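You operate a simulated robot arm through the tools that you are given. There is no shell and no other tool.

You are at the controls of a simulated robot arm. One attempt, no reset.

TASK
Prime the pump into the cup, then pump the pot down to 4 litres.
Fine: CUP valve open only for priming, until the stream is steady; FEED valve open for the run and shut after; pump off at the end.

The check looks at the end state, three seconds after you hand in, the way a careful person would. Anything else that was tipped, shoved, dropped, spilled or broken makes it a failure.

THE ROBOT
A 7-joint arm with a two-finger parallel gripper, fixed in place. Base frame: the origin is on the floor under the middle of its stand, x ahead of it, y to its left, z up. Units: cm, degrees, N and s.
With the tool pointing down near the work surface it reaches from about 34 to 76 cm from the base axis. Its first joint turns from -115.0 to 115.0 degrees. Payload 3.91 kg.
The TCP is the grasp point between the finger pads, 3 cm short of the fingertips. In the tool frame z runs along the fingers and y along their closing line. Largest opening 11 cm; finger width 2, thickness 1; the body of the gripper, 4.8 by 11.2 cm, starts 5.5 cm behind the TCP.
Orientation is told as [roll, pitch, yaw] about the base's x, y, z axes, in that order, counted from this pose: with the fingers straight down and closing along the base's y, the tool's x points along the base's -x, its y along +y and its z along -z.

THE INTERFACE
- The arm moves only by the tool move_arm. Its argument "increments" is a list that holds one entry, the list of rows, each a list of 7 numbers: the turn, a rotation vector about the tool's x, y, z in degrees, then the shift along the tool's x, y, z in cm, then the opening, from 0 (shut) to 1 (fully open). In form: [[[ax, ay, az, tx, ty, tz, hand], ...]]. A call has 1 to 20 rows; each row is the pose to reach, as a shift and turn from the pose commanded when the call began, along the tool's axes at that moment. A row lasts 0.2 s, in which the tool goes at most 5 cm and 8.6 degrees; a call with a longer step from one row to the next is refused whole, and so is a gripper value outside its range. Where a pose cannot be reached the arm comes as near as it can. A force on the tool above 90 N (or 10 N above the force at the start of the call, whichever is more), or a blocked arm, ends the call early, and 0.2 s more pass. The fingers move at their own pace (about 10.8 cm/s each) and stop on an object; they squeeze with about 41 N. The grip force told is the motor's: it shows also when the fingers shut on nothing. Time passes only in rows, and 0.2 s behind the last, so rows that repeat a pose let the fingers close. The reply holds the time, the measured pose of the TCP, the force on the tool along the base axes, the opening and the grip force, in the units named above and with some noise, with the torque about the TCP (base axes, N m) and any sound that the robot's microphone picked up.
- Cameras (640 x 400 px; columns grow to the right, rows downward): "scene" is fixed at [22.08, -50.12, 126.31]; the picture's right is [0.99, -0.14, 0.00], its down [-0.06, -0.40, -0.92] and it looks along [0.13, 0.91, -0.40] (base axes); focal length 315 px, centre (320, 200). "wrist" rides on the gripper at [7.2, 1.7, -10.3] in the tool frame; the picture's right is [-0.23, 0.97, 0.00], its down [-0.76, -0.18, -0.62] and it looks along [-0.61, -0.14, 0.78] (tool axes); focal length 222 px, centre (320, 200).
- get_image(camera): a new picture of that camera. No time passes.
- move_column(by): slides the trunk up (or, below 0, down) by that many cm; the arm rides with it, the base frame stays. It gives what a move gives, with no picture.
- locate(camera, pixels): for up to 12 pixels [column, row] of the newest picture of that camera ("zoom" is the newest enlarged one), the place [x, y, z] in the base frame of the surface seen there, good to about 0.3 cm. No time passes.
- inspect(camera, box): a new picture of the part [left, top, right, bottom] of that camera's present view, enlarged. No time passes.
- sign_off(): hands the job in; it is judged then, once.

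Open the gripper and draw the arm clear of the work before you hand the job in, unless the task says otherwise.

The tools are called after "Call:" as a command line: name --argument value ..., lists and objects as JSON in quotes. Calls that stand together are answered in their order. move_arm: Moves the arm, as the interface text tells. Its arguments: {"type":"object","properties":{"increments":{"type":"array","items":{"type":"array","items":{"type":"array","items":{"type":"number"}}}}},"required":["increments"]} The other tools are called the same way: move_column (by) moves the trunk up or down; get_image (camera) takes a picture; locate (camera, pixels) gives the place of the surface under pixels of a picture; inspect (camera, box) takes an enlarged picture of a part of a camera's view; sign_off () hands the job in.

At the start:

```text
time: 0.0
eef_pos: [39.27, 35.19, 101.0]
ee_rot: [-0.1, 0.0, 0.0]
wrist_force: [0.3, -0.9, 0.6]
moment: [0.0, 0.01, 0.03]
opening: 11.02
grasp_force: 0.0
trunk travel left (down, up): [-67.5, 31.5]
```

scene: 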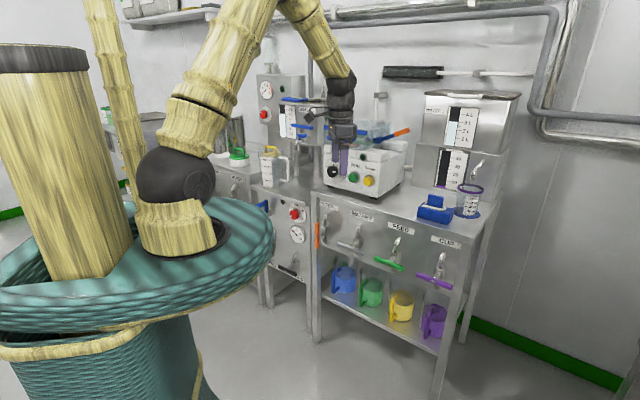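
wrist: 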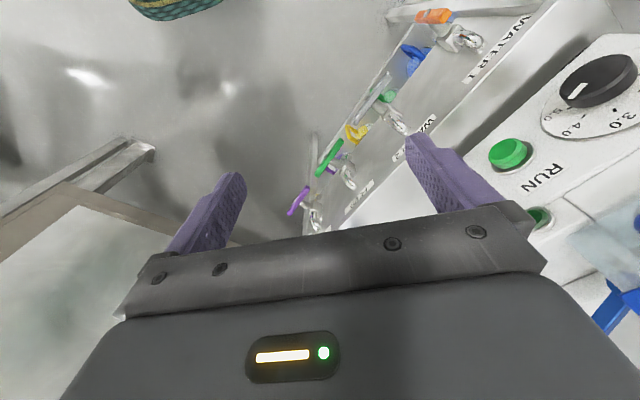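

The scene shows a bench with four lever valves (front face around (330-450, 215-280)), a white pump box with dial and buttons near (360,175), and two tanks at right around (470,130). I'll zoom in on these parts before moving.

Call:
inspect --camera "scene" --box '[310, 190, 490, 302]'

Call:
inspect --camera "scene" --box '[400, 80, 540, 220]'

Call:
inspect --camera "scene" --box '[270, 80, 430, 200]'

Call:
inspect --camera "scene" --box '[200, 60, 330, 300]'

```text
3.56 times, centred on (400, 246) of scene
```

zoom: 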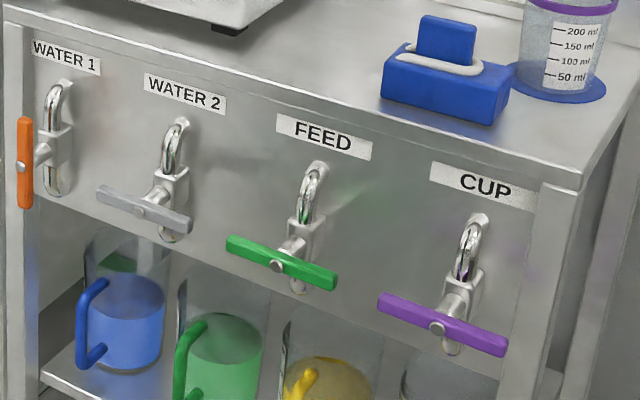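

```text
2.86 times, centred on (470, 150) of scene
```

zoom: 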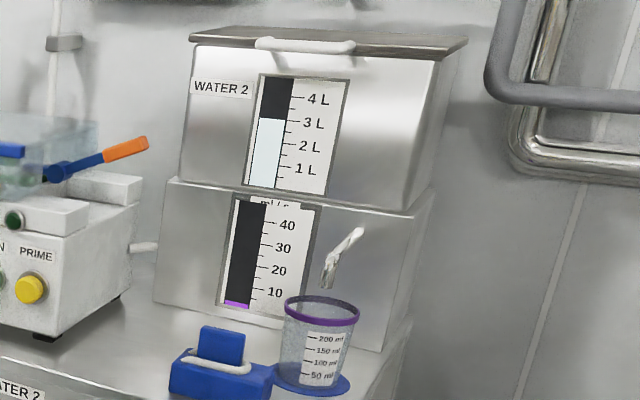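

```text
3.33 times, centred on (350, 140) of scene
```

zoom: 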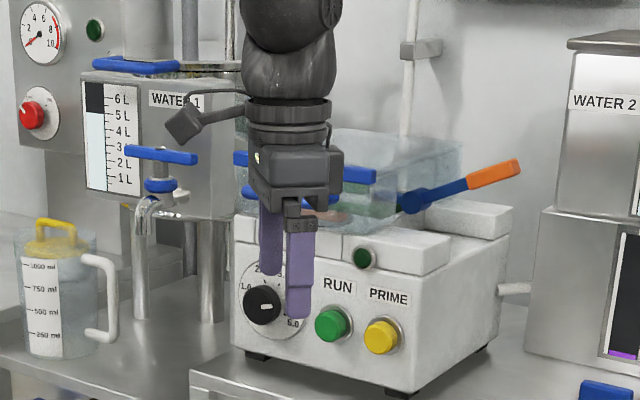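

```text
1.67 times, centred on (265, 180) of scene
```

zoom: 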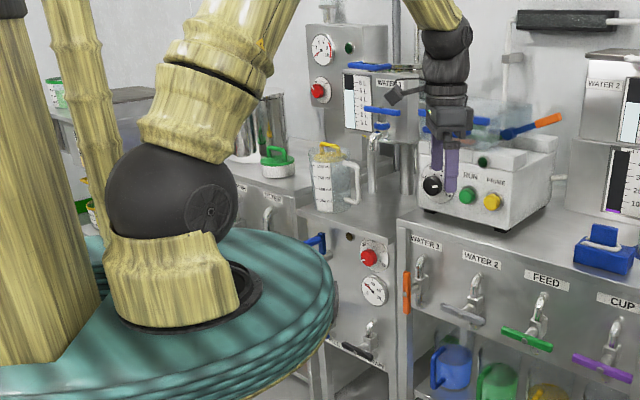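

The WATER 1 pot gauge reads near 5 L around (290,120) and WATER 2 about 3 L. The orange WATER 1 handle is vertical while the others are horizontal. I'll zoom in tighter to read the gauges, dial and spouts.

Call:
inspect --camera "scene" --box '[274, 90, 334, 140]'

Call:
inspect --camera "scene" --box '[432, 140, 512, 220]'

Call:
inspect --camera "scene" --box '[320, 120, 420, 200]'

Call:
inspect --camera "wrist" --box '[440, 20, 640, 260]'

Call:
inspect --camera "wrist" --box '[280, 0, 560, 240]'

```text
8.00 times, centred on (304, 115) of scene
```

zoom: 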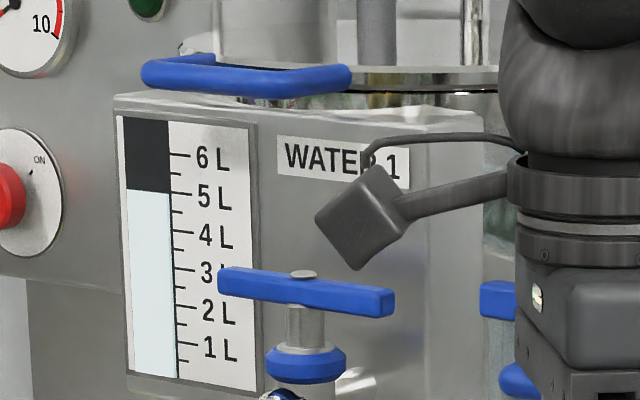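

```text
5.00 times, centred on (472, 180) of scene
```

zoom: 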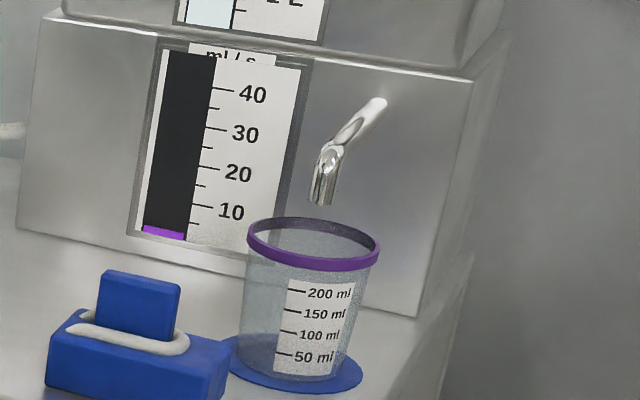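

```text
5.00 times, centred on (370, 160) of scene
```

zoom: 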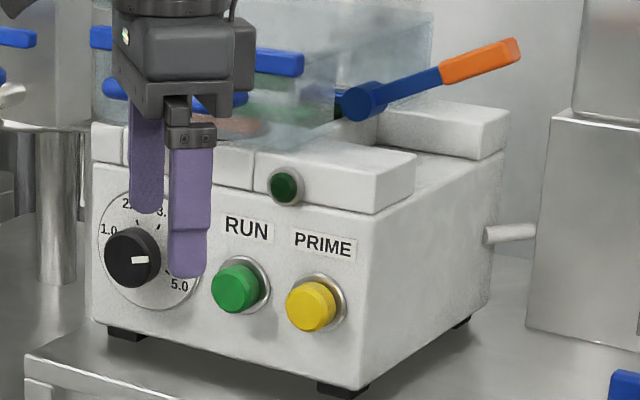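

```text
1.67 times, centred on (540, 140) of wrist
```

zoom: 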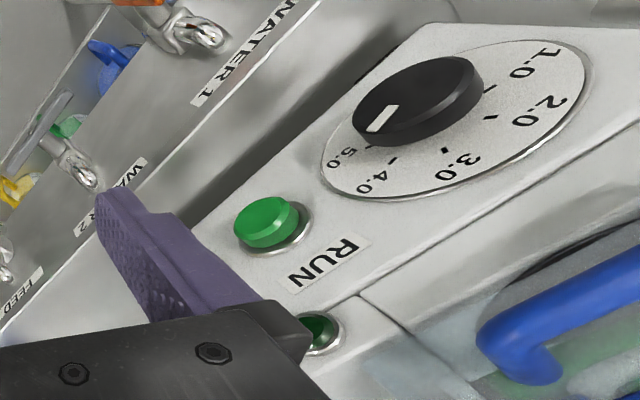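

```text
1.67 times, centred on (420, 120) of wrist
```

zoom: 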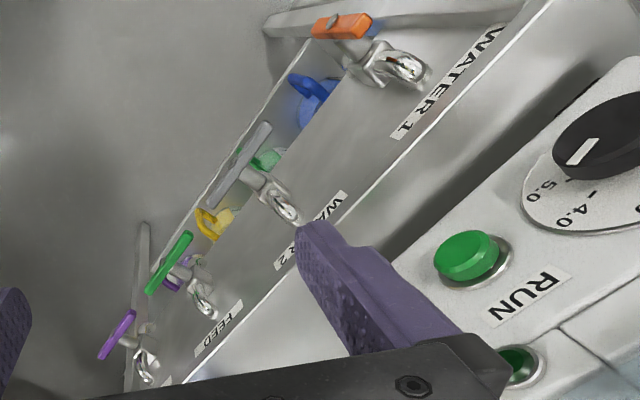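

The WATER 1 pot gauge reads about 5.1 L, WATER 2 about 3.1 L, and the pump dial's mark sits near 4.8–5.0. Next I'll locate the handles, buttons, dial and cup from a fresh scene image.

Call:
get_image --camera "scene"

Call:
locate --camera "scene" --pixels '[[316, 236], [349, 247], [389, 264], [434, 282], [354, 178], [369, 181], [333, 173], [367, 158], [467, 200], [437, 208], [478, 173], [450, 195]]'

Call:
inspect --camera "scene" --box '[312, 200, 412, 280]'

Call:
inspect --camera "scene" --box '[372, 215, 472, 300]'

```text
taken
```

scene: 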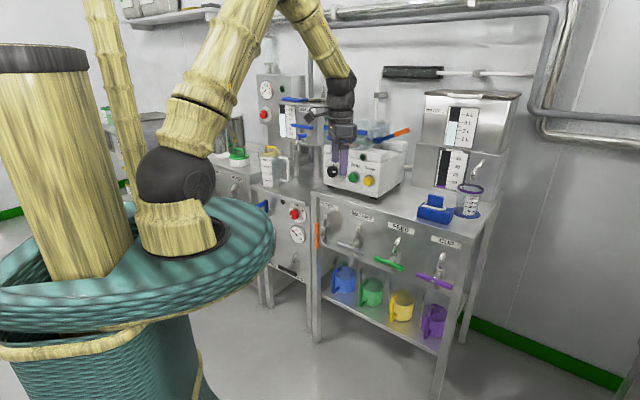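

```text
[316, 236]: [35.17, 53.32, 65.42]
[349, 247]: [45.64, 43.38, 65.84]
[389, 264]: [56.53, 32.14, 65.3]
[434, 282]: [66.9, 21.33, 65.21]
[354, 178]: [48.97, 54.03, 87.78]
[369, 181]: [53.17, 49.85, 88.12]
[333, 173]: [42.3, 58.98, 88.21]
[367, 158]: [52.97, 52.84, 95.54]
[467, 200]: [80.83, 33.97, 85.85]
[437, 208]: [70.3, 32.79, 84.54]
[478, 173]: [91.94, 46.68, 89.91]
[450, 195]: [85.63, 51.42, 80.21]
```

```text
5.00 times, centred on (362, 240) of scene
```

zoom: 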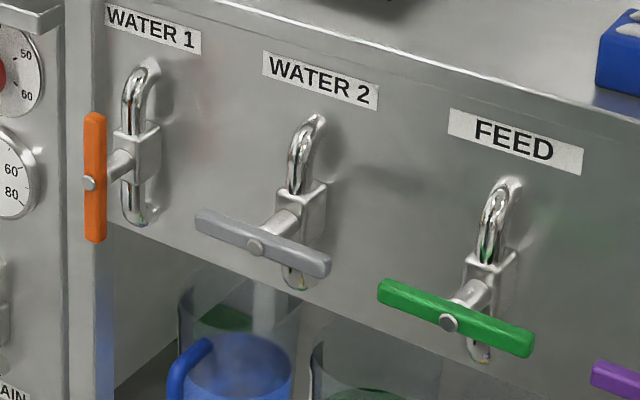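

```text
4.71 times, centred on (422, 258) of scene
```

zoom: 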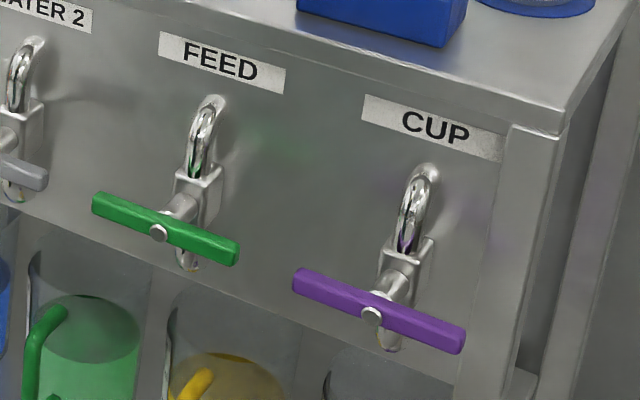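

The valve panel and the pump front both face the robot at 45°: handle centres run from (35,53) to (67,21) at z≈65, with RUN and PRIME near (49,54,88) and (53,50,88). I'll rotate the tool to horizontal, pointing at the panel with the closing line vertical, while backing off slightly.

Call:
move_arm --increments '[[[-7.07, -2.93, 2.93, 0.3, -0.3, 0, 1], [-14.15, -5.87, 5.87, 0.6, -0.6, 0, 1], [-21.2, -8.8, 8.8, 0.9, -0.9, 0, 1], [-28.3, -11.7, 11.7, 1.2, -1.2, 0, 1], [-35.4, -14.7, 14.7, 1.5, -1.5, 0, 1], [-42.4, -17.6, 17.6, 1.8, -1.8, 0, 1], [-49.5, -20.5, 20.5, 2.1, -2.1, 0, 1], [-56.6, -23.5, 23.5, 2.4, -2.4, 0, 1], [-63.7, -26.4, 26.4, 2.7, -2.7, 0, 1], [-70.7, -29.3, 29.3, 3.0, -3.0, 0, 1], [-77.8, -32.3, 32.3, 3.3, -3.3, 0, 1], [-84.9, -35.2, 35.2, 3.5, -3.5, 0, 1]]]'

```text
time: 2.6
eef_pos: [38.39, 34.29, 99.72]
ee_rot: [90.1, 0.1, -45.2]
wrist_force: [0.4, 0.2, 0.6]
moment: [-0.02, -0.01, -0.01]
opening: 10.99
grasp_force: 0.1
out of reach, approached as far as the arm can: row 8, 9, 10, 11, 12
trunk travel left (down, up): [-67.5, 31.5]
```

The tool is now horizontal (rot [90, 0, −45]) and stopped a little short of the commanded retreat. I'll look from both cameras.

Call:
get_image --camera "scene"

Call:
get_image --camera "wrist"

```text
taken
```

scene: 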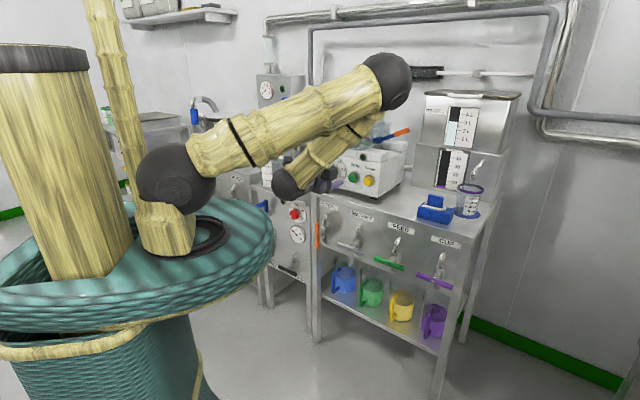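

```text
taken
```

wrist: 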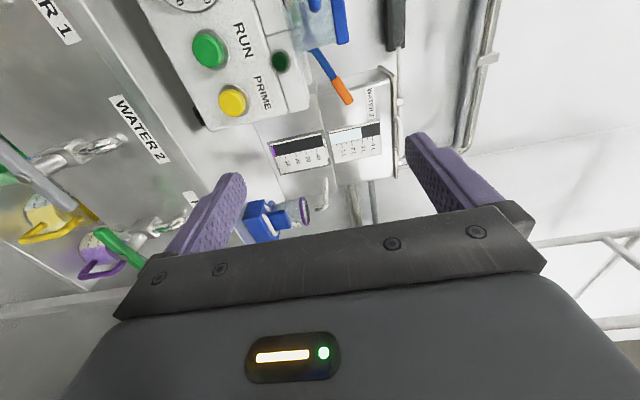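

The elbow is now up at pixel (388,80) and the wrist has folded back near (290,183). I'll locate the arm parts and the bench surfaces to check clearance before lowering the trunk.

Call:
locate --camera "scene" --pixels '[[388, 80], [386, 56], [410, 90], [290, 183], [320, 165], [178, 170], [400, 225], [330, 205], [450, 262], [480, 225], [520, 95], [365, 150]]'

Call:
locate --camera "wrist" --pixels '[[209, 50], [233, 101], [120, 60], [180, 100], [140, 125], [97, 147], [155, 222], [160, 228], [282, 61], [30, 210], [100, 230]]'

Call:
inspect --camera "wrist" --box '[0, 80, 200, 300]'

Call:
inspect --camera "wrist" --box '[220, 60, 420, 260]'

```text
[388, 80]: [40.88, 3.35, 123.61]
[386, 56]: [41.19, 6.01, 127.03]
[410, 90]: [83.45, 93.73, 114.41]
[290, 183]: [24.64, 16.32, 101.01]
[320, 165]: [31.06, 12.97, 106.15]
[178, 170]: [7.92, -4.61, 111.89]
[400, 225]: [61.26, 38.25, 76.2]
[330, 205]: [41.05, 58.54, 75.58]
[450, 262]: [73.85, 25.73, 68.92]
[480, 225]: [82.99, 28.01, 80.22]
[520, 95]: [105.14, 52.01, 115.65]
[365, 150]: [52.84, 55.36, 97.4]
```

```text
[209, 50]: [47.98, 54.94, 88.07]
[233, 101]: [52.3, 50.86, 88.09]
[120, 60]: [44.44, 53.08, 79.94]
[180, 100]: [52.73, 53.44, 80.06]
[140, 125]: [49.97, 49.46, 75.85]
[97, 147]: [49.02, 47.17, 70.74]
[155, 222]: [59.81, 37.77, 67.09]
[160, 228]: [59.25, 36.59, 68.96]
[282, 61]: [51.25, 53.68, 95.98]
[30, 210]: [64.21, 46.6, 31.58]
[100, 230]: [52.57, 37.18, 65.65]
```

```text
1.82 times, centred on (100, 190) of wrist
```

zoom: 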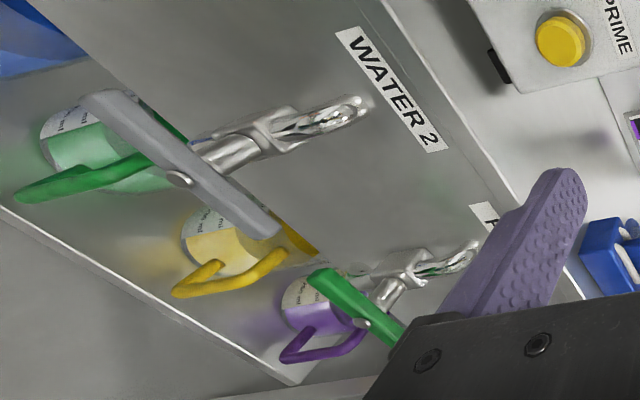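

```text
2.00 times, centred on (320, 160) of wrist
```

zoom: 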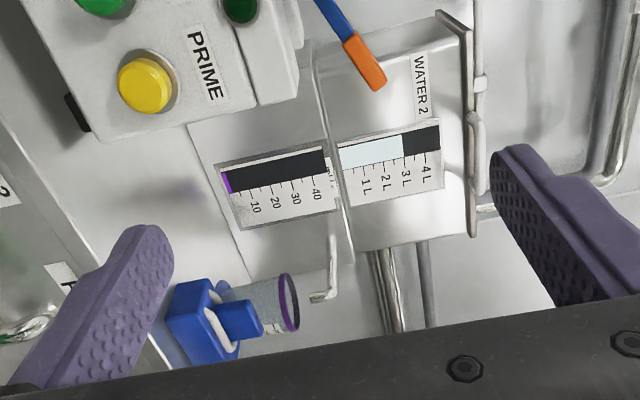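

The panel face is at n≈70.4 along the 45° normal, the handle bars are at n≈62.5, and the arm is well clear of everything. I'll move sideways along the panel (tool −x) to line up with the CUP handle, still high and stood off.

Call:
move_arm --increments '[[[0, 0, 0, -4, 0, 0.5, 1], [0, 0, 0, -8, 0, 1, 1], [0, 0, 0, -12, 0, 1.5, 1], [0, 0, 0, -16, 0, 2, 1], [0, 0, 0, -20, 0, 2.5, 1], [0, 0, 0, -24, 0, 3, 1], [0, 0, 0, -29, 0, 3.3, 1]]]'

```text
time: 4.2
eef_pos: [61.46, 16.36, 99.57]
ee_rot: [89.9, 0.0, -45.0]
wrist_force: [0.3, -0.2, -0.3]
moment: [-0.01, -0.03, -0.03]
opening: 10.99
grasp_force: 0.2
trunk travel left (down, up): [-67.5, 31.5]
```

The TCP is at (61.5, 16.4, 99.6), in front of the CUP handle column and about 7 cm short of it. I'll lower the trunk partway and look.

Call:
move_column --by -22

Call:
get_image --camera "scene"

Call:
get_image --camera "wrist"

```text
time: 6.5
eef_pos: [61.36, 16.39, 77.55]
ee_rot: [90.0, 0.0, -45.1]
wrist_force: [-0.6, 0.1, 0.1]
moment: [0.02, 0.0, 0.03]
opening: 11.04
grasp_force: 0.2
trunk travel left (down, up): [-45.5, 53.5]
```

```text
taken
```

scene: 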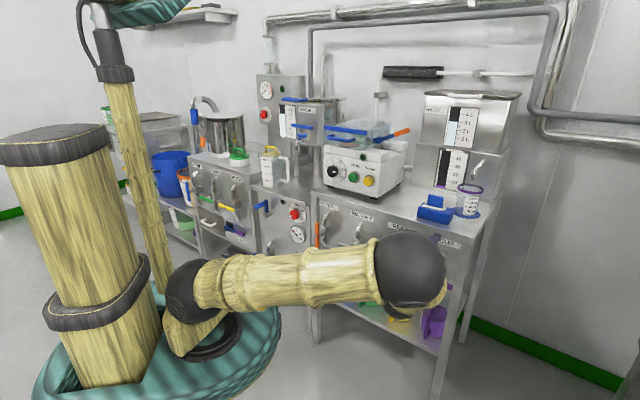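

```text
taken
```

wrist: 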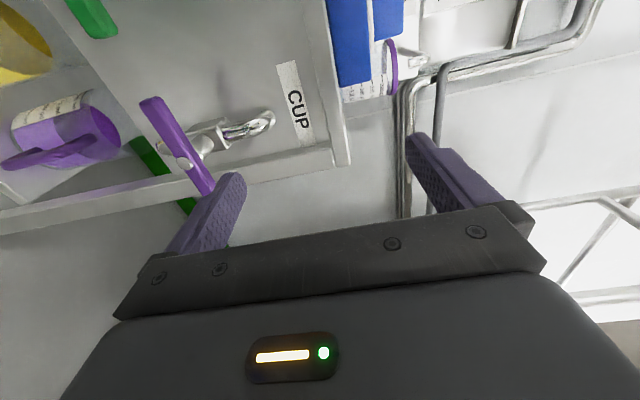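

With the arm lower, the scene image now shows more of the left side: a metal pot near (222,133) and another valve panel near (225,190). I'll zoom in on those and on the pump from this clear view.

Call:
inspect --camera "scene" --box '[100, 80, 260, 260]'

Call:
inspect --camera "scene" --box '[240, 60, 350, 190]'

Call:
inspect --camera "scene" --box '[315, 110, 425, 210]'

Call:
inspect --camera "scene" --box '[180, 100, 260, 180]'

Call:
inspect --camera "scene" --box '[245, 180, 325, 290]'

```text
2.22 times, centred on (180, 170) of scene
```

zoom: 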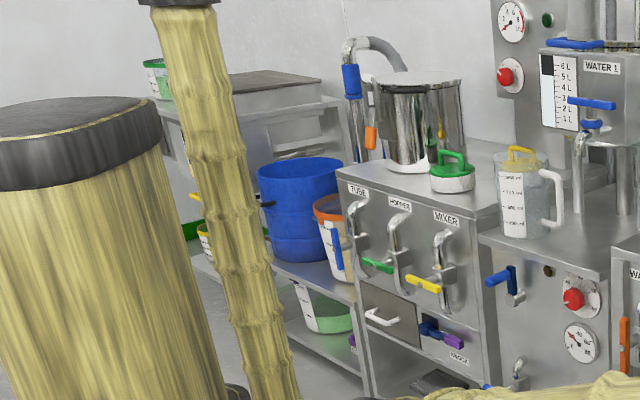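

```text
3.08 times, centred on (295, 125) of scene
```

zoom: 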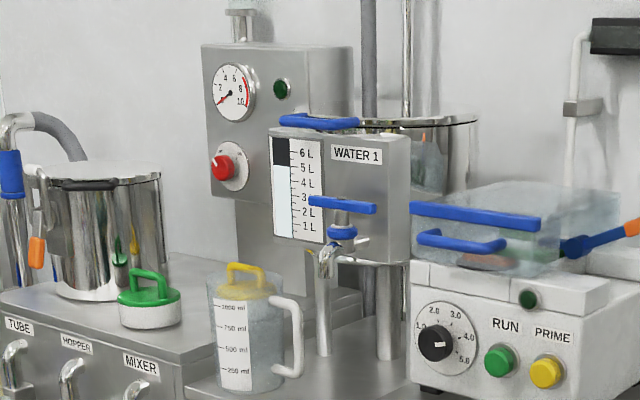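

```text
4.00 times, centred on (370, 160) of scene
```

zoom: 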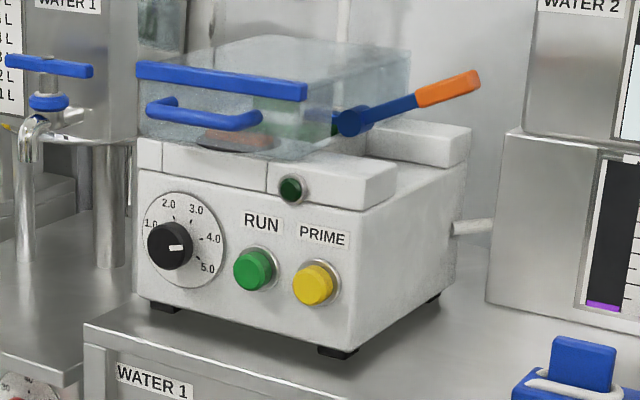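

```text
5.00 times, centred on (220, 140) of scene
```

zoom: 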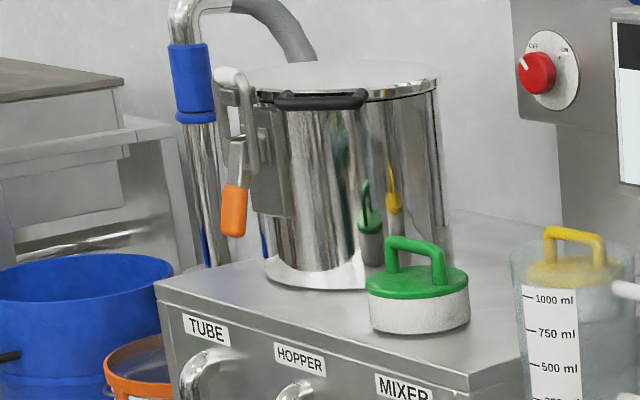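

```text
3.64 times, centred on (285, 235) of scene
```

zoom: 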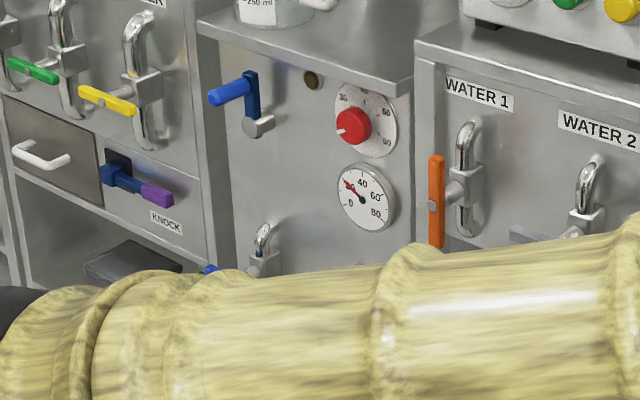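

The TCP is level with the bench top, and the CUP handle bolt shows in the wrist view at about (182,163). I'll locate the handle's bar ends, bolt and stem precisely.

Call:
inspect --camera "wrist" --box '[100, 80, 320, 220]'

Call:
locate --camera "wrist" --pixels '[[182, 163], [152, 102], [160, 122], [172, 145], [196, 175], [207, 188], [204, 144], [225, 132], [262, 120], [178, 152], [168, 140], [215, 150]]'

```text
2.86 times, centred on (210, 150) of wrist
```

zoom: 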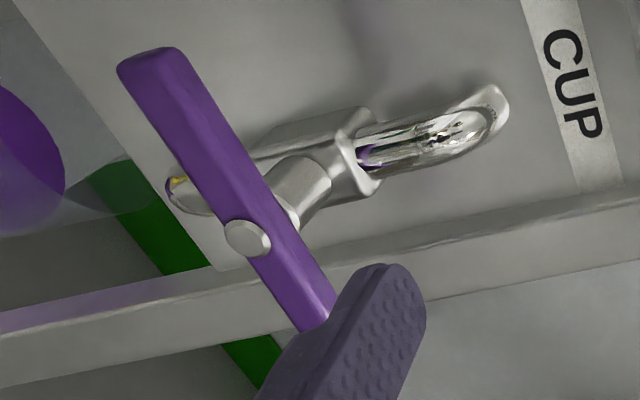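

```text
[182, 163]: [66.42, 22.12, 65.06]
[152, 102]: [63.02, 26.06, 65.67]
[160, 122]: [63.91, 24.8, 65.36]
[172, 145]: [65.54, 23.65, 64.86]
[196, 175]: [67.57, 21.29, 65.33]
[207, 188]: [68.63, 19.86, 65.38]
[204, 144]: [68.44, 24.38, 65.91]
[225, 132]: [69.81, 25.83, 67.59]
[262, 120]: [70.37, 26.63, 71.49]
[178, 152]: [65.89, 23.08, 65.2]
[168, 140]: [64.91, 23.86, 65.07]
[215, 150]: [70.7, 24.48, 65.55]
```

The CUP bolt is at about (66.4, 22.1, 65.1), which is n=62.6 and t≈31.4, with the bar's front face at n≈63. I'll lower the trunk so the TCP is level with the bar.

Call:
move_column --by -12.4

Call:
get_image --camera "wrist"

Call:
get_image --camera "scene"

```text
time: 8.1
eef_pos: [61.43, 16.48, 65.2]
ee_rot: [90.0, 0.0, -45.1]
wrist_force: [-0.4, 0.3, -0.5]
moment: [0.0, -0.01, 0.02]
opening: 11.0
grasp_force: 0.0
trunk travel left (down, up): [-33.1, 65.9]
```

```text
taken
```

wrist: 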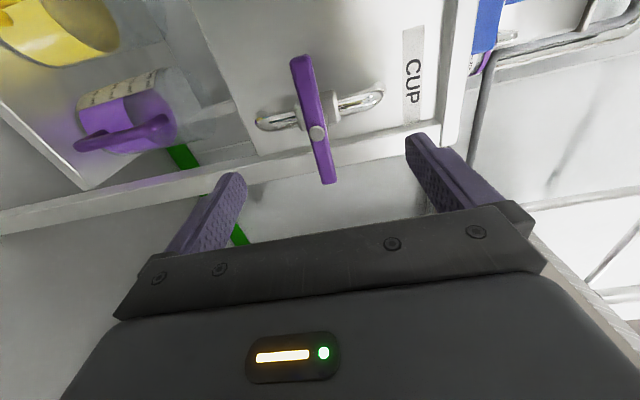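

```text
taken
```

scene: 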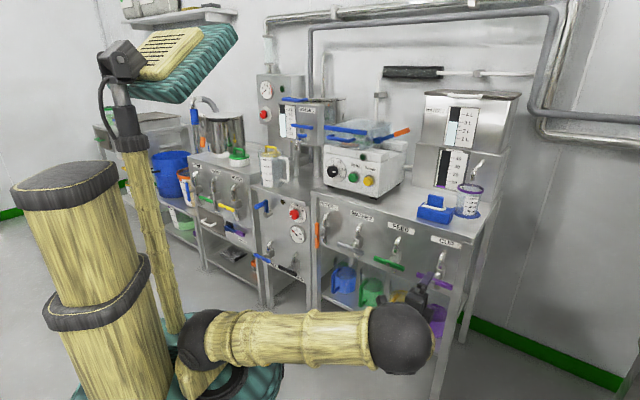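

A notice board with text is now visible at about (170,52) in the scene image. I'll zoom in to see whether it says anything useful, and locate the handle again from the wrist camera.

Call:
inspect --camera "scene" --box '[90, 15, 240, 110]'

Call:
inspect --camera "scene" --box '[135, 22, 205, 82]'

Call:
locate --camera "wrist" --pixels '[[317, 132], [300, 62], [306, 90], [312, 112], [322, 155], [327, 175], [330, 183], [300, 112], [335, 110]]'

Call:
inspect --camera "wrist" --box '[220, 40, 440, 200]'

```text
4.21 times, centred on (165, 62) of scene
```

zoom: 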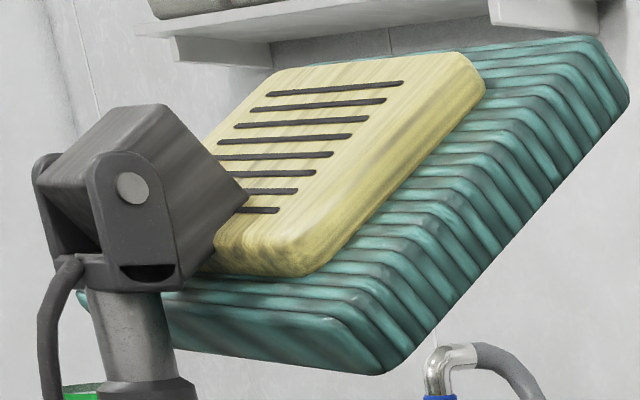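

```text
6.67 times, centred on (170, 52) of scene
```

zoom: 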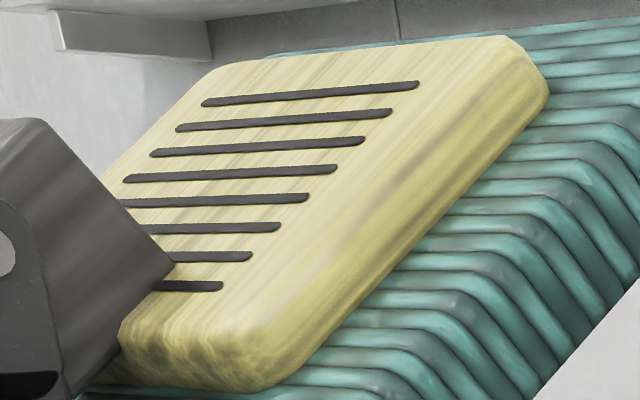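

```text
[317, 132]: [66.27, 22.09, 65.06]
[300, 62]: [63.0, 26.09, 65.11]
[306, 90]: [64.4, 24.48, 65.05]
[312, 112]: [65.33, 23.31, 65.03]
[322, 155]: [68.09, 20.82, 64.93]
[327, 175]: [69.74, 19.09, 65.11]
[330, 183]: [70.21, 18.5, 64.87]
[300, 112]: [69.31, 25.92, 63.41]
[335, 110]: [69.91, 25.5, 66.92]
```

```text
2.50 times, centred on (330, 120) of wrist
```

zoom: 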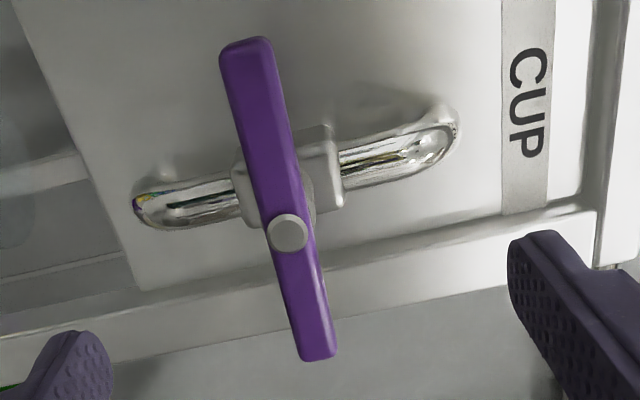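

The purple bar spans t≈26.1 to 36.6, with its bolt at t≈31.25, z≈65.05 and its front at n≈63. I'll advance the open fingers to straddle it at the centre, then close.

Call:
move_arm --increments '[[[0, 0, 0, 0.5, -0.1, 2, 0.6], [0, 0, 0, 0.5, -0.1, 4.5, 0.5], [0, 0, 0, 0.5, -0.1, 7.2, 0.45], [0, 0, 0, 0.5, -0.1, 7.2, 0.4], [0, 0, 0, 0.5, -0.1, 7.2, 0], [0, 0, 0, 0.5, -0.1, 7.2, 0], [0, 0, 0, 0.5, -0.1, 7.2, 0]]]'

Call:
get_image --camera "wrist"

```text
time: 9.7
eef_pos: [66.28, 21.92, 64.93]
ee_rot: [90.0, -0.1, -45.0]
wrist_force: [2.9, 3.6, -3.1]
moment: [0.19, -0.18, -0.35]
opening: 1.95
grasp_force: 44.7
trunk travel left (down, up): [-33.1, 65.9]
```

```text
taken
```

wrist: 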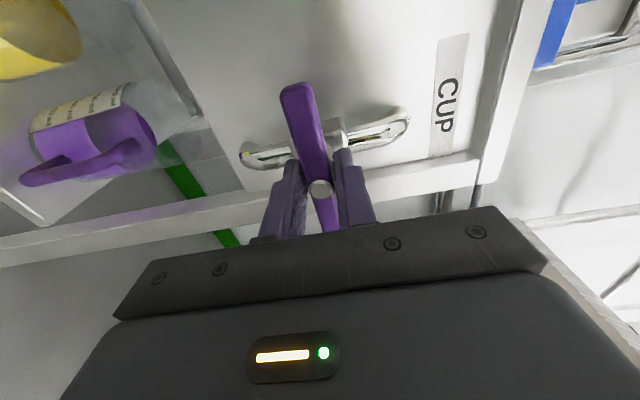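

The bar is gripped (opening 1.95 cm, 44.7 N). I'll test-turn it about the tool axis by −16° (counterclockwise from the front) and check the resisting torque.

Call:
move_arm --increments '[[[0, 0, -5, 0, 0, 0, 0], [0, 0, -10, 0, 0, 0, 0], [0, 0, -16, 0, 0, 0, 0]]]'

Call:
get_image --camera "wrist"

```text
time: 10.5
eef_pos: [66.2, 21.87, 65.04]
ee_rot: [89.9, -16.0, -45.0]
wrist_force: [19.3, 11.3, -5.4]
moment: [0.14, -0.09, -0.2]
opening: 1.96
grasp_force: 45.4
trunk travel left (down, up): [-33.1, 65.9]
```

```text
taken
```

wrist: 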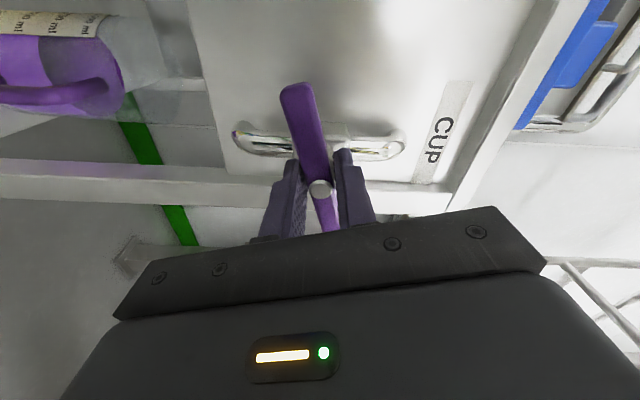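

The handle turned with the gripper: it stayed fixed in the wrist view while the panel rotated, with only a small moment. I'll keep going the same way.

Call:
move_arm --increments '[[[0, 0, -8, 0, 0, 0, 0], [0, 0, -16, 0, 0, 0, 0], [0, 0, -24, 0, 0, 0, 0], [0, 0, -32, 0, 0, 0, 0], [0, 0, -40, 0, 0, 0, 0]]]'

Call:
get_image --camera "wrist"

```text
time: 11.7
eef_pos: [66.28, 21.93, 64.85]
ee_rot: [89.6, -56.1, -44.8]
wrist_force: [28.4, 9.7, -9.1]
moment: [0.07, -0.01, -0.1]
opening: 1.96
grasp_force: 44.9
trunk travel left (down, up): [-33.1, 65.9]
```

```text
taken
```

wrist: 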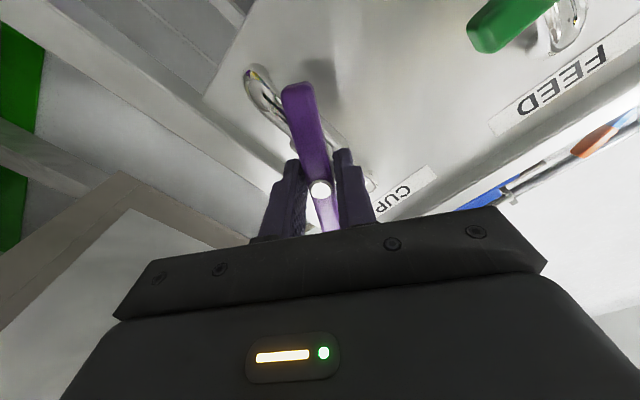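

The handle is now about 56° round with forces still modest. I'll finish the quarter turn.

Call:
move_arm --increments '[[[0, 0, -8, 0, 0, 0, 0], [0, 0, -16, 0, 0, 0, 0], [0, 0, -24, 0, 0, 0, 0], [0, 0, -30, 0, 0, 0, 0], [0, 0, -34, 0, 0, 0, 0]]]'

Call:
get_image --camera "wrist"

Call:
get_image --camera "scene"

```text
time: 12.9
eef_pos: [66.3, 21.77, 64.77]
ee_rot: [-10.1, -89.9, 55.0]
wrist_force: [33.2, 2.7, -7.8]
moment: [-0.51, 0.51, -0.21]
opening: 1.97
grasp_force: 44.7
trunk travel left (down, up): [-33.1, 65.9]
```

```text
taken
```

wrist: 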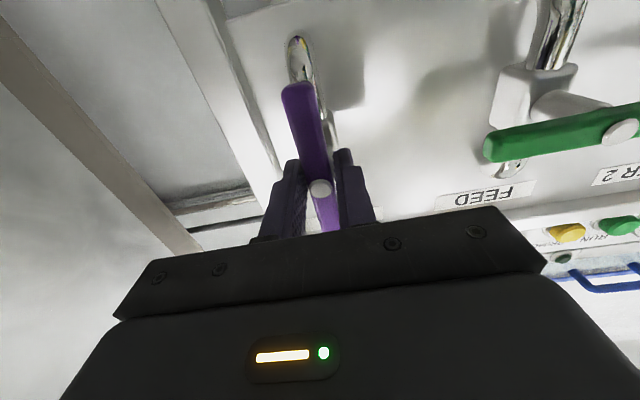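

```text
taken
```

scene: 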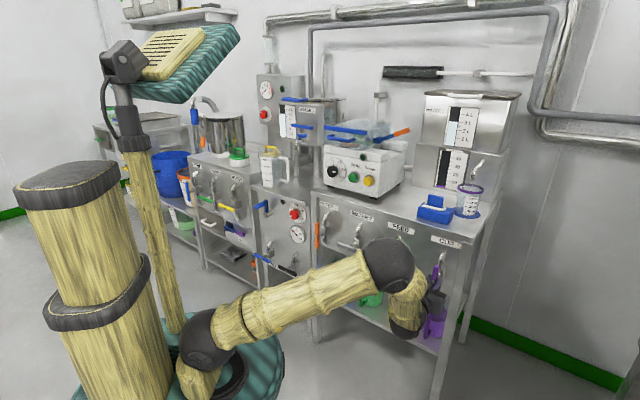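

The CUP handle is now vertical, in line with its pipe, and the force change at the end suggests it has reached its stop. I'll open the fingers and back straight out.

Call:
move_arm --increments '[[[0, 0, 0, 0, 0, 0, 0.5], [0, 0, 0, 0, 0, 0, 0.5], [0, 0, 0, 0, 0, 0, 0.5], [0, 0, 0, 0, 0, -4, 0.5], [0, 0, 0, 0, 0, -8, 0.5], [0, 0, 0, 0, 0, -10, 0.5]]]'

Call:
get_image --camera "wrist"

Call:
inspect --camera "scene" --box '[380, 80, 520, 320]'

```text
time: 14.3
eef_pos: [59.03, 14.82, 65.05]
ee_rot: [-32.0, -90.1, 77.0]
wrist_force: [-0.1, -0.6, -0.3]
moment: [-0.01, 0.01, 0.01]
opening: 5.5
grasp_force: 0.0
trunk travel left (down, up): [-33.1, 65.9]
```

```text
taken
```

wrist: 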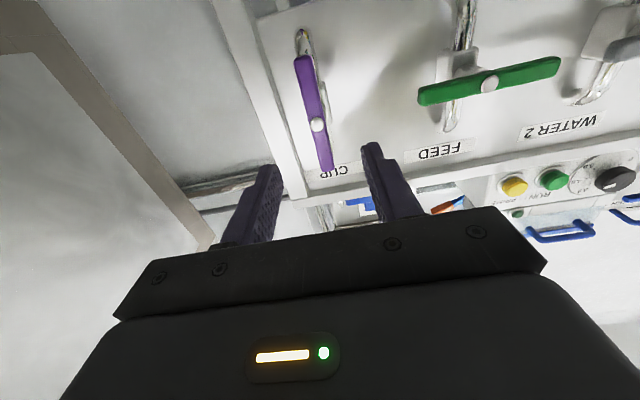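

```text
1.67 times, centred on (450, 200) of scene
```

zoom: 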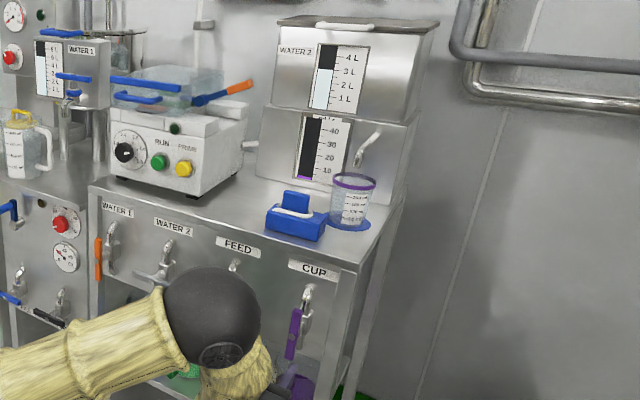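

The CUP handle looks upright in both views. I'll check its verticality by locating its ends, and also fix the PRIME and RUN button positions.

Call:
locate --camera "wrist" --pixels '[[303, 62], [310, 95], [317, 124], [327, 162], [513, 185], [552, 179], [614, 179], [517, 212], [487, 85], [425, 95], [555, 66]]'

Call:
inspect --camera "wrist" --box '[440, 130, 640, 260]'

```text
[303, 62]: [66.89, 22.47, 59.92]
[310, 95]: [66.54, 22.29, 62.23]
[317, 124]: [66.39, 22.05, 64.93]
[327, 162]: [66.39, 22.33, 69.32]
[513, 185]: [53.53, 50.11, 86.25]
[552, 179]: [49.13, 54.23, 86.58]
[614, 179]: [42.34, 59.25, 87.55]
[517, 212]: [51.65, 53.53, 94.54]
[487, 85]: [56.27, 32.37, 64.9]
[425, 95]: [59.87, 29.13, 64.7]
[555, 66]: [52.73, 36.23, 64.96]
```

```text
3.08 times, centred on (540, 195) of wrist
```

zoom: 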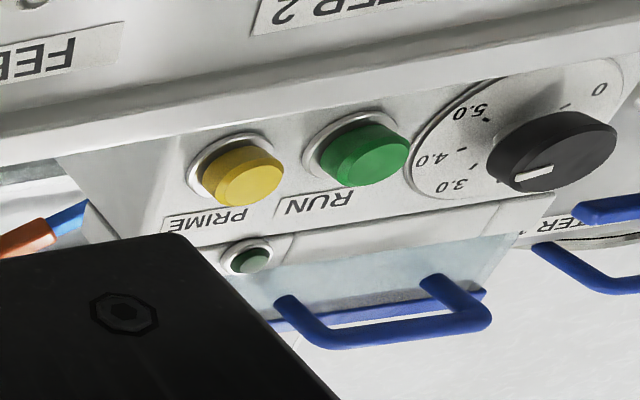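

The CUP handle is vertical (both ends at t≈31.2). PRIME is at t≈2.4 and RUN at t≈−3.6, both at z≈88 and n≈72.9. I'll raise the trunk 23 cm before going to the buttons.

Call:
move_column --by 23

Call:
move_arm --increments '[[[0, 0, 0, 0, 4.5, 0.8, 0], [0, 0, 0, 0, 9, 1.6, 0], [0, 0, 0, 0, 13.5, 2.4, 0], [0, 0, 0, 0, 18, 3.2, 0], [0, 0, 0, 0, 22.5, 4, 0], [0, 0, 0, 0, 27, 5, 0], [0, 0, 0, 0, 28.9, 7, 0]]]'

Call:
get_image --camera "wrist"

Call:
get_image --camera "scene"

```text
time: 16.7
eef_pos: [59.04, 14.72, 87.98]
ee_rot: [-16.6, -90.0, 61.5]
wrist_force: [0.2, -0.2, -0.2]
moment: [0.02, 0.0, -0.02]
opening: 5.49
grasp_force: 0.0
trunk travel left (down, up): [-56.1, 42.9]
```

```text
time: 18.3
eef_pos: [43.55, 40.41, 88.03]
ee_rot: [-33.2, -89.9, 78.1]
wrist_force: [-0.4, -0.1, 0.3]
moment: [0.03, 0.03, 0.0]
opening: 0.0
grasp_force: 37.9
trunk travel left (down, up): [-56.1, 42.9]
```

```text
taken
```

wrist: 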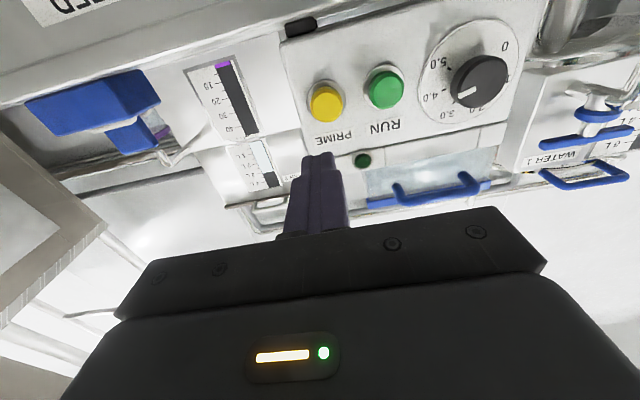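

```text
taken
```

scene: 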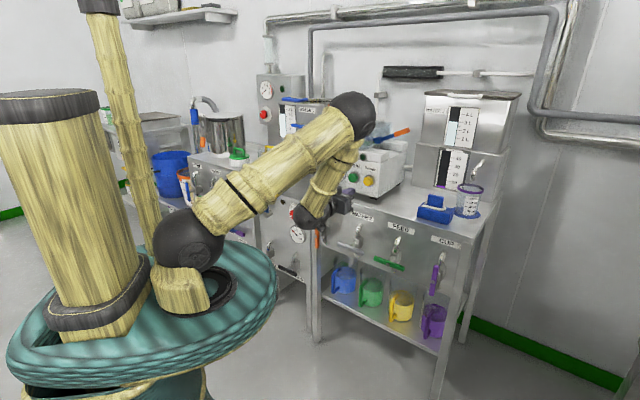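

The scene camera now sees the ml/s gauge, spout, cup and WATER 1 gauge without obstruction. I'll locate the PRIME and RUN caps from this wrist view at (326,100) and (385,87).

Call:
locate --camera "wrist" --pixels '[[326, 103], [324, 95], [332, 108], [385, 90], [380, 80], [392, 95], [300, 75], [350, 110], [318, 158], [362, 160], [480, 82]]'

Call:
inspect --camera "wrist" --box '[270, 20, 530, 200]'

Call:
inspect --camera "scene" --box '[430, 80, 530, 220]'

```text
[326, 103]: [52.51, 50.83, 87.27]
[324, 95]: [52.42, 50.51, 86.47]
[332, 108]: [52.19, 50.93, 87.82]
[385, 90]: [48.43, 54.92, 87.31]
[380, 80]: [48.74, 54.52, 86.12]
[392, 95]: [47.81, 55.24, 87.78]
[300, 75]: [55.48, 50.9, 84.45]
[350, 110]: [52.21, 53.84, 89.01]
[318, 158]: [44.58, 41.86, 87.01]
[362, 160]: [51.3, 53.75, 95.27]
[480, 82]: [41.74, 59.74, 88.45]
```

```text
2.22 times, centred on (400, 110) of wrist
```

zoom: 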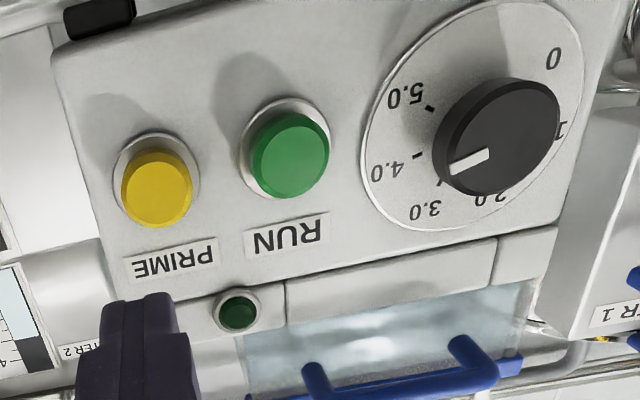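

```text
2.86 times, centred on (480, 150) of scene
```

zoom: 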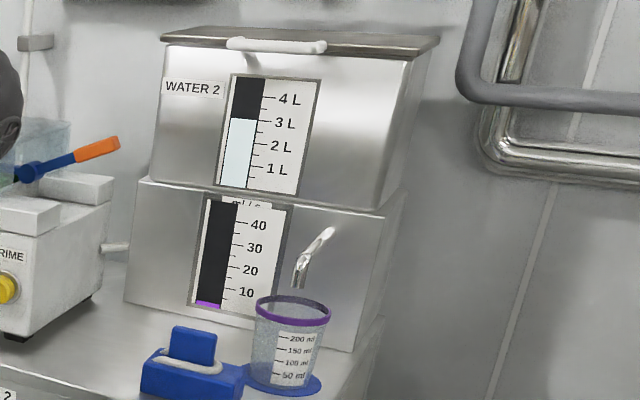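

PRIME's cap front is around (52.4, 50.6, 87.5), n≈72.9, and the closed fingertips are at n≈62.4. I'll line up and approach until the tips are just short of the cap.

Call:
move_arm --increments '[[[0, 0, 0, 0.3, 0.6, 4, 0], [0, 0, 0, 0.3, 0.6, 7.5, 0], [0, 0, 0, 0.3, 0.6, 9.7, 0]]]'

Call:
get_image --camera "wrist"

Call:
get_image --camera "scene"

```text
time: 19.1
eef_pos: [50.15, 47.64, 87.76]
ee_rot: [25.8, -90.1, 19.2]
wrist_force: [0.3, -0.3, -0.3]
moment: [-0.01, 0.0, -0.01]
opening: 0.0
grasp_force: 37.6
trunk travel left (down, up): [-56.1, 42.9]
```

```text
taken
```

wrist: 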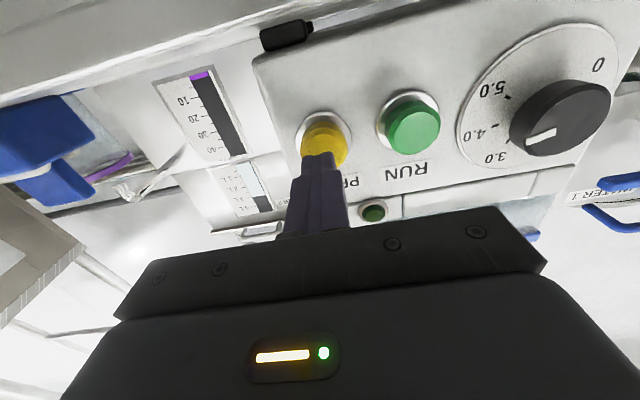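

```text
taken
```

scene: 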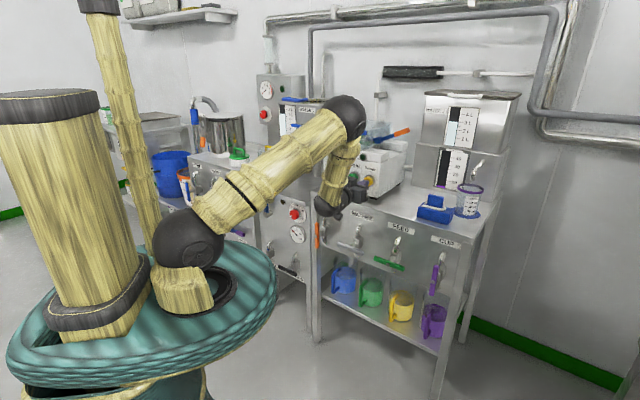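

The fingertips are centred over the yellow PRIME cap at (322,150), about 0.8 cm short. I'll edge forward in small steps and watch the force.

Call:
move_arm --increments '[[[0, 0, 0, 0, 0, 0.4, 0], [0, 0, 0, 0, 0, 0.8, 0]]]'

```text
time: 19.7
eef_pos: [50.62, 47.99, 87.7]
ee_rot: [-48.4, -90.0, 93.5]
wrist_force: [-0.6, -0.1, -0.2]
moment: [0.0, -0.01, 0.02]
opening: 0.02
grasp_force: 38.0
trunk travel left (down, up): [-56.1, 42.9]
```

Still no contact (tips at about n=72.7). I'll continue with small steps.

Call:
move_arm --increments '[[[0, 0, 0, 0, 0, 0.3, 0], [0, 0, 0, 0, 0, 0.5, 0]]]'

Call:
inspect --camera "wrist" --box '[240, 80, 460, 240]'

Call:
inspect --camera "scene" --box '[430, 80, 530, 220]'

```text
time: 20.3
eef_pos: [50.82, 48.43, 87.77]
ee_rot: [-20.1, -90.0, 65.1]
wrist_force: [-2.5, -1.4, -0.4]
moment: [-0.04, -0.01, 0.02]
opening: 0.0
grasp_force: 38.0
trunk travel left (down, up): [-56.1, 42.9]
heard: click
```

```text
2.50 times, centred on (350, 160) of wrist
```

zoom: 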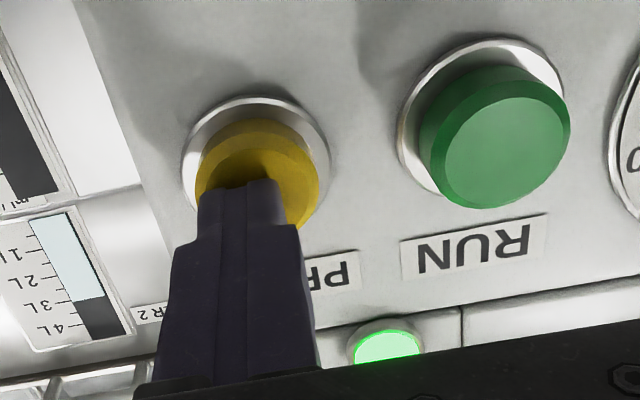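

```text
2.86 times, centred on (480, 150) of scene
```

zoom: 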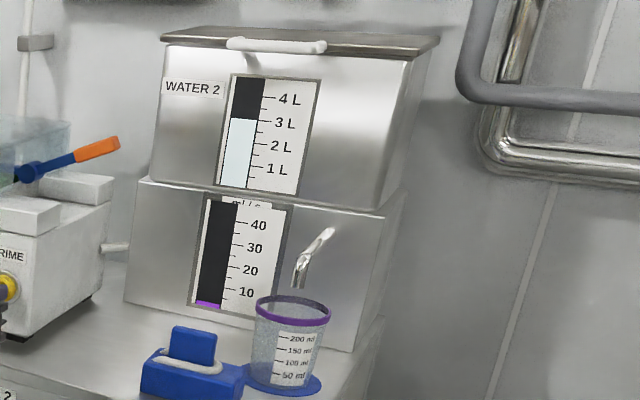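

A click was heard, the lamp is lit bright green, and force is about 3 N. I'll hold the button for a short moment and watch the spout and gauge.

Call:
move_arm --increments '[[[0, 0, 0, 0, 0, 0, 0]]]'

Call:
inspect --camera "scene" --box '[430, 80, 530, 220]'

```text
time: 20.7
eef_pos: [50.89, 48.46, 87.73]
ee_rot: [-34.3, -90.0, 79.2]
wrist_force: [-3.2, -0.7, -0.7]
moment: [0.01, 0.0, 0.03]
opening: 0.0
grasp_force: 37.5
trunk travel left (down, up): [-56.1, 42.9]
```

```text
2.86 times, centred on (480, 150) of scene
```

zoom: 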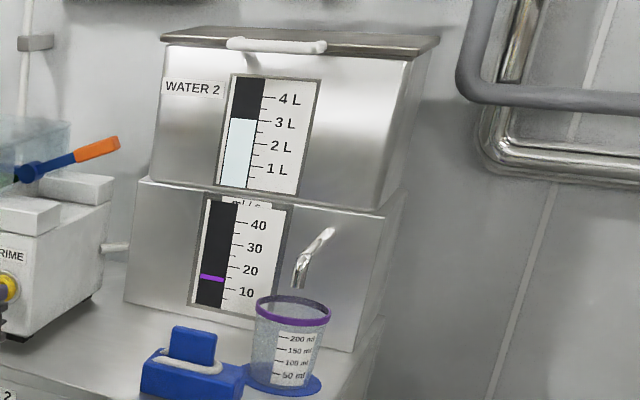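

The purple flow marker has risen to about 15 ml/s. I'll keep holding briefly and zoom in on the spout.

Call:
move_arm --increments '[[[0, 0, 0, 0, 0, 0, 0], [0, 0, 0, 0, 0, 0, 0]]]'

Call:
inspect --camera "scene" --box '[435, 140, 505, 220]'

```text
time: 21.3
eef_pos: [50.98, 48.5, 87.78]
ee_rot: [-59.3, -90.0, 104.2]
wrist_force: [-2.5, -0.8, -0.4]
moment: [-0.01, -0.01, 0.0]
opening: 0.04
grasp_force: 38.2
trunk travel left (down, up): [-56.1, 42.9]
```

```text
5.00 times, centred on (470, 180) of scene
```

zoom: 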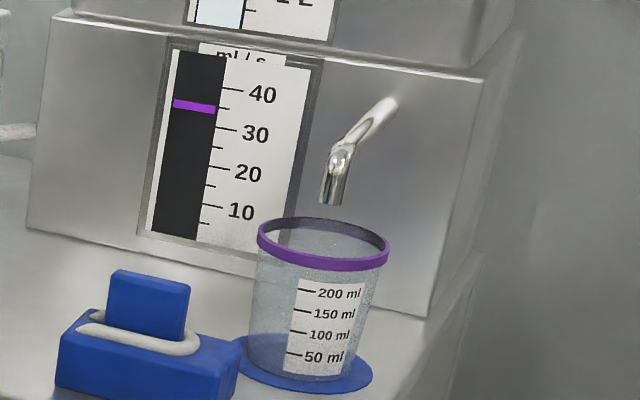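

The flow marker reads about 37 ml/s, but I see no stream from the spout at (333,200 zoomed) yet. I'll hold for another short step.

Call:
move_arm --increments '[[[0, 0, 0, 0, 0, 0, 0]]]'

Call:
inspect --camera "scene" --box '[435, 140, 505, 220]'

```text
time: 21.7
eef_pos: [51.05, 48.31, 87.84]
ee_rot: [-60.2, -90.0, 105.2]
wrist_force: [-1.7, -0.7, -0.1]
moment: [-0.02, 0.01, 0.0]
opening: 0.0
grasp_force: 38.2
trunk travel left (down, up): [-56.1, 42.9]
```

```text
5.00 times, centred on (470, 180) of scene
```

zoom: 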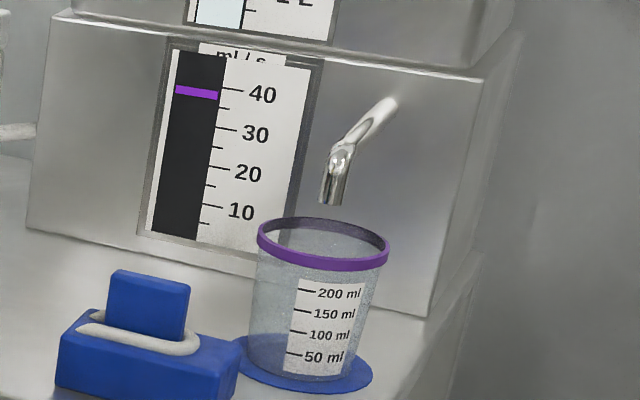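

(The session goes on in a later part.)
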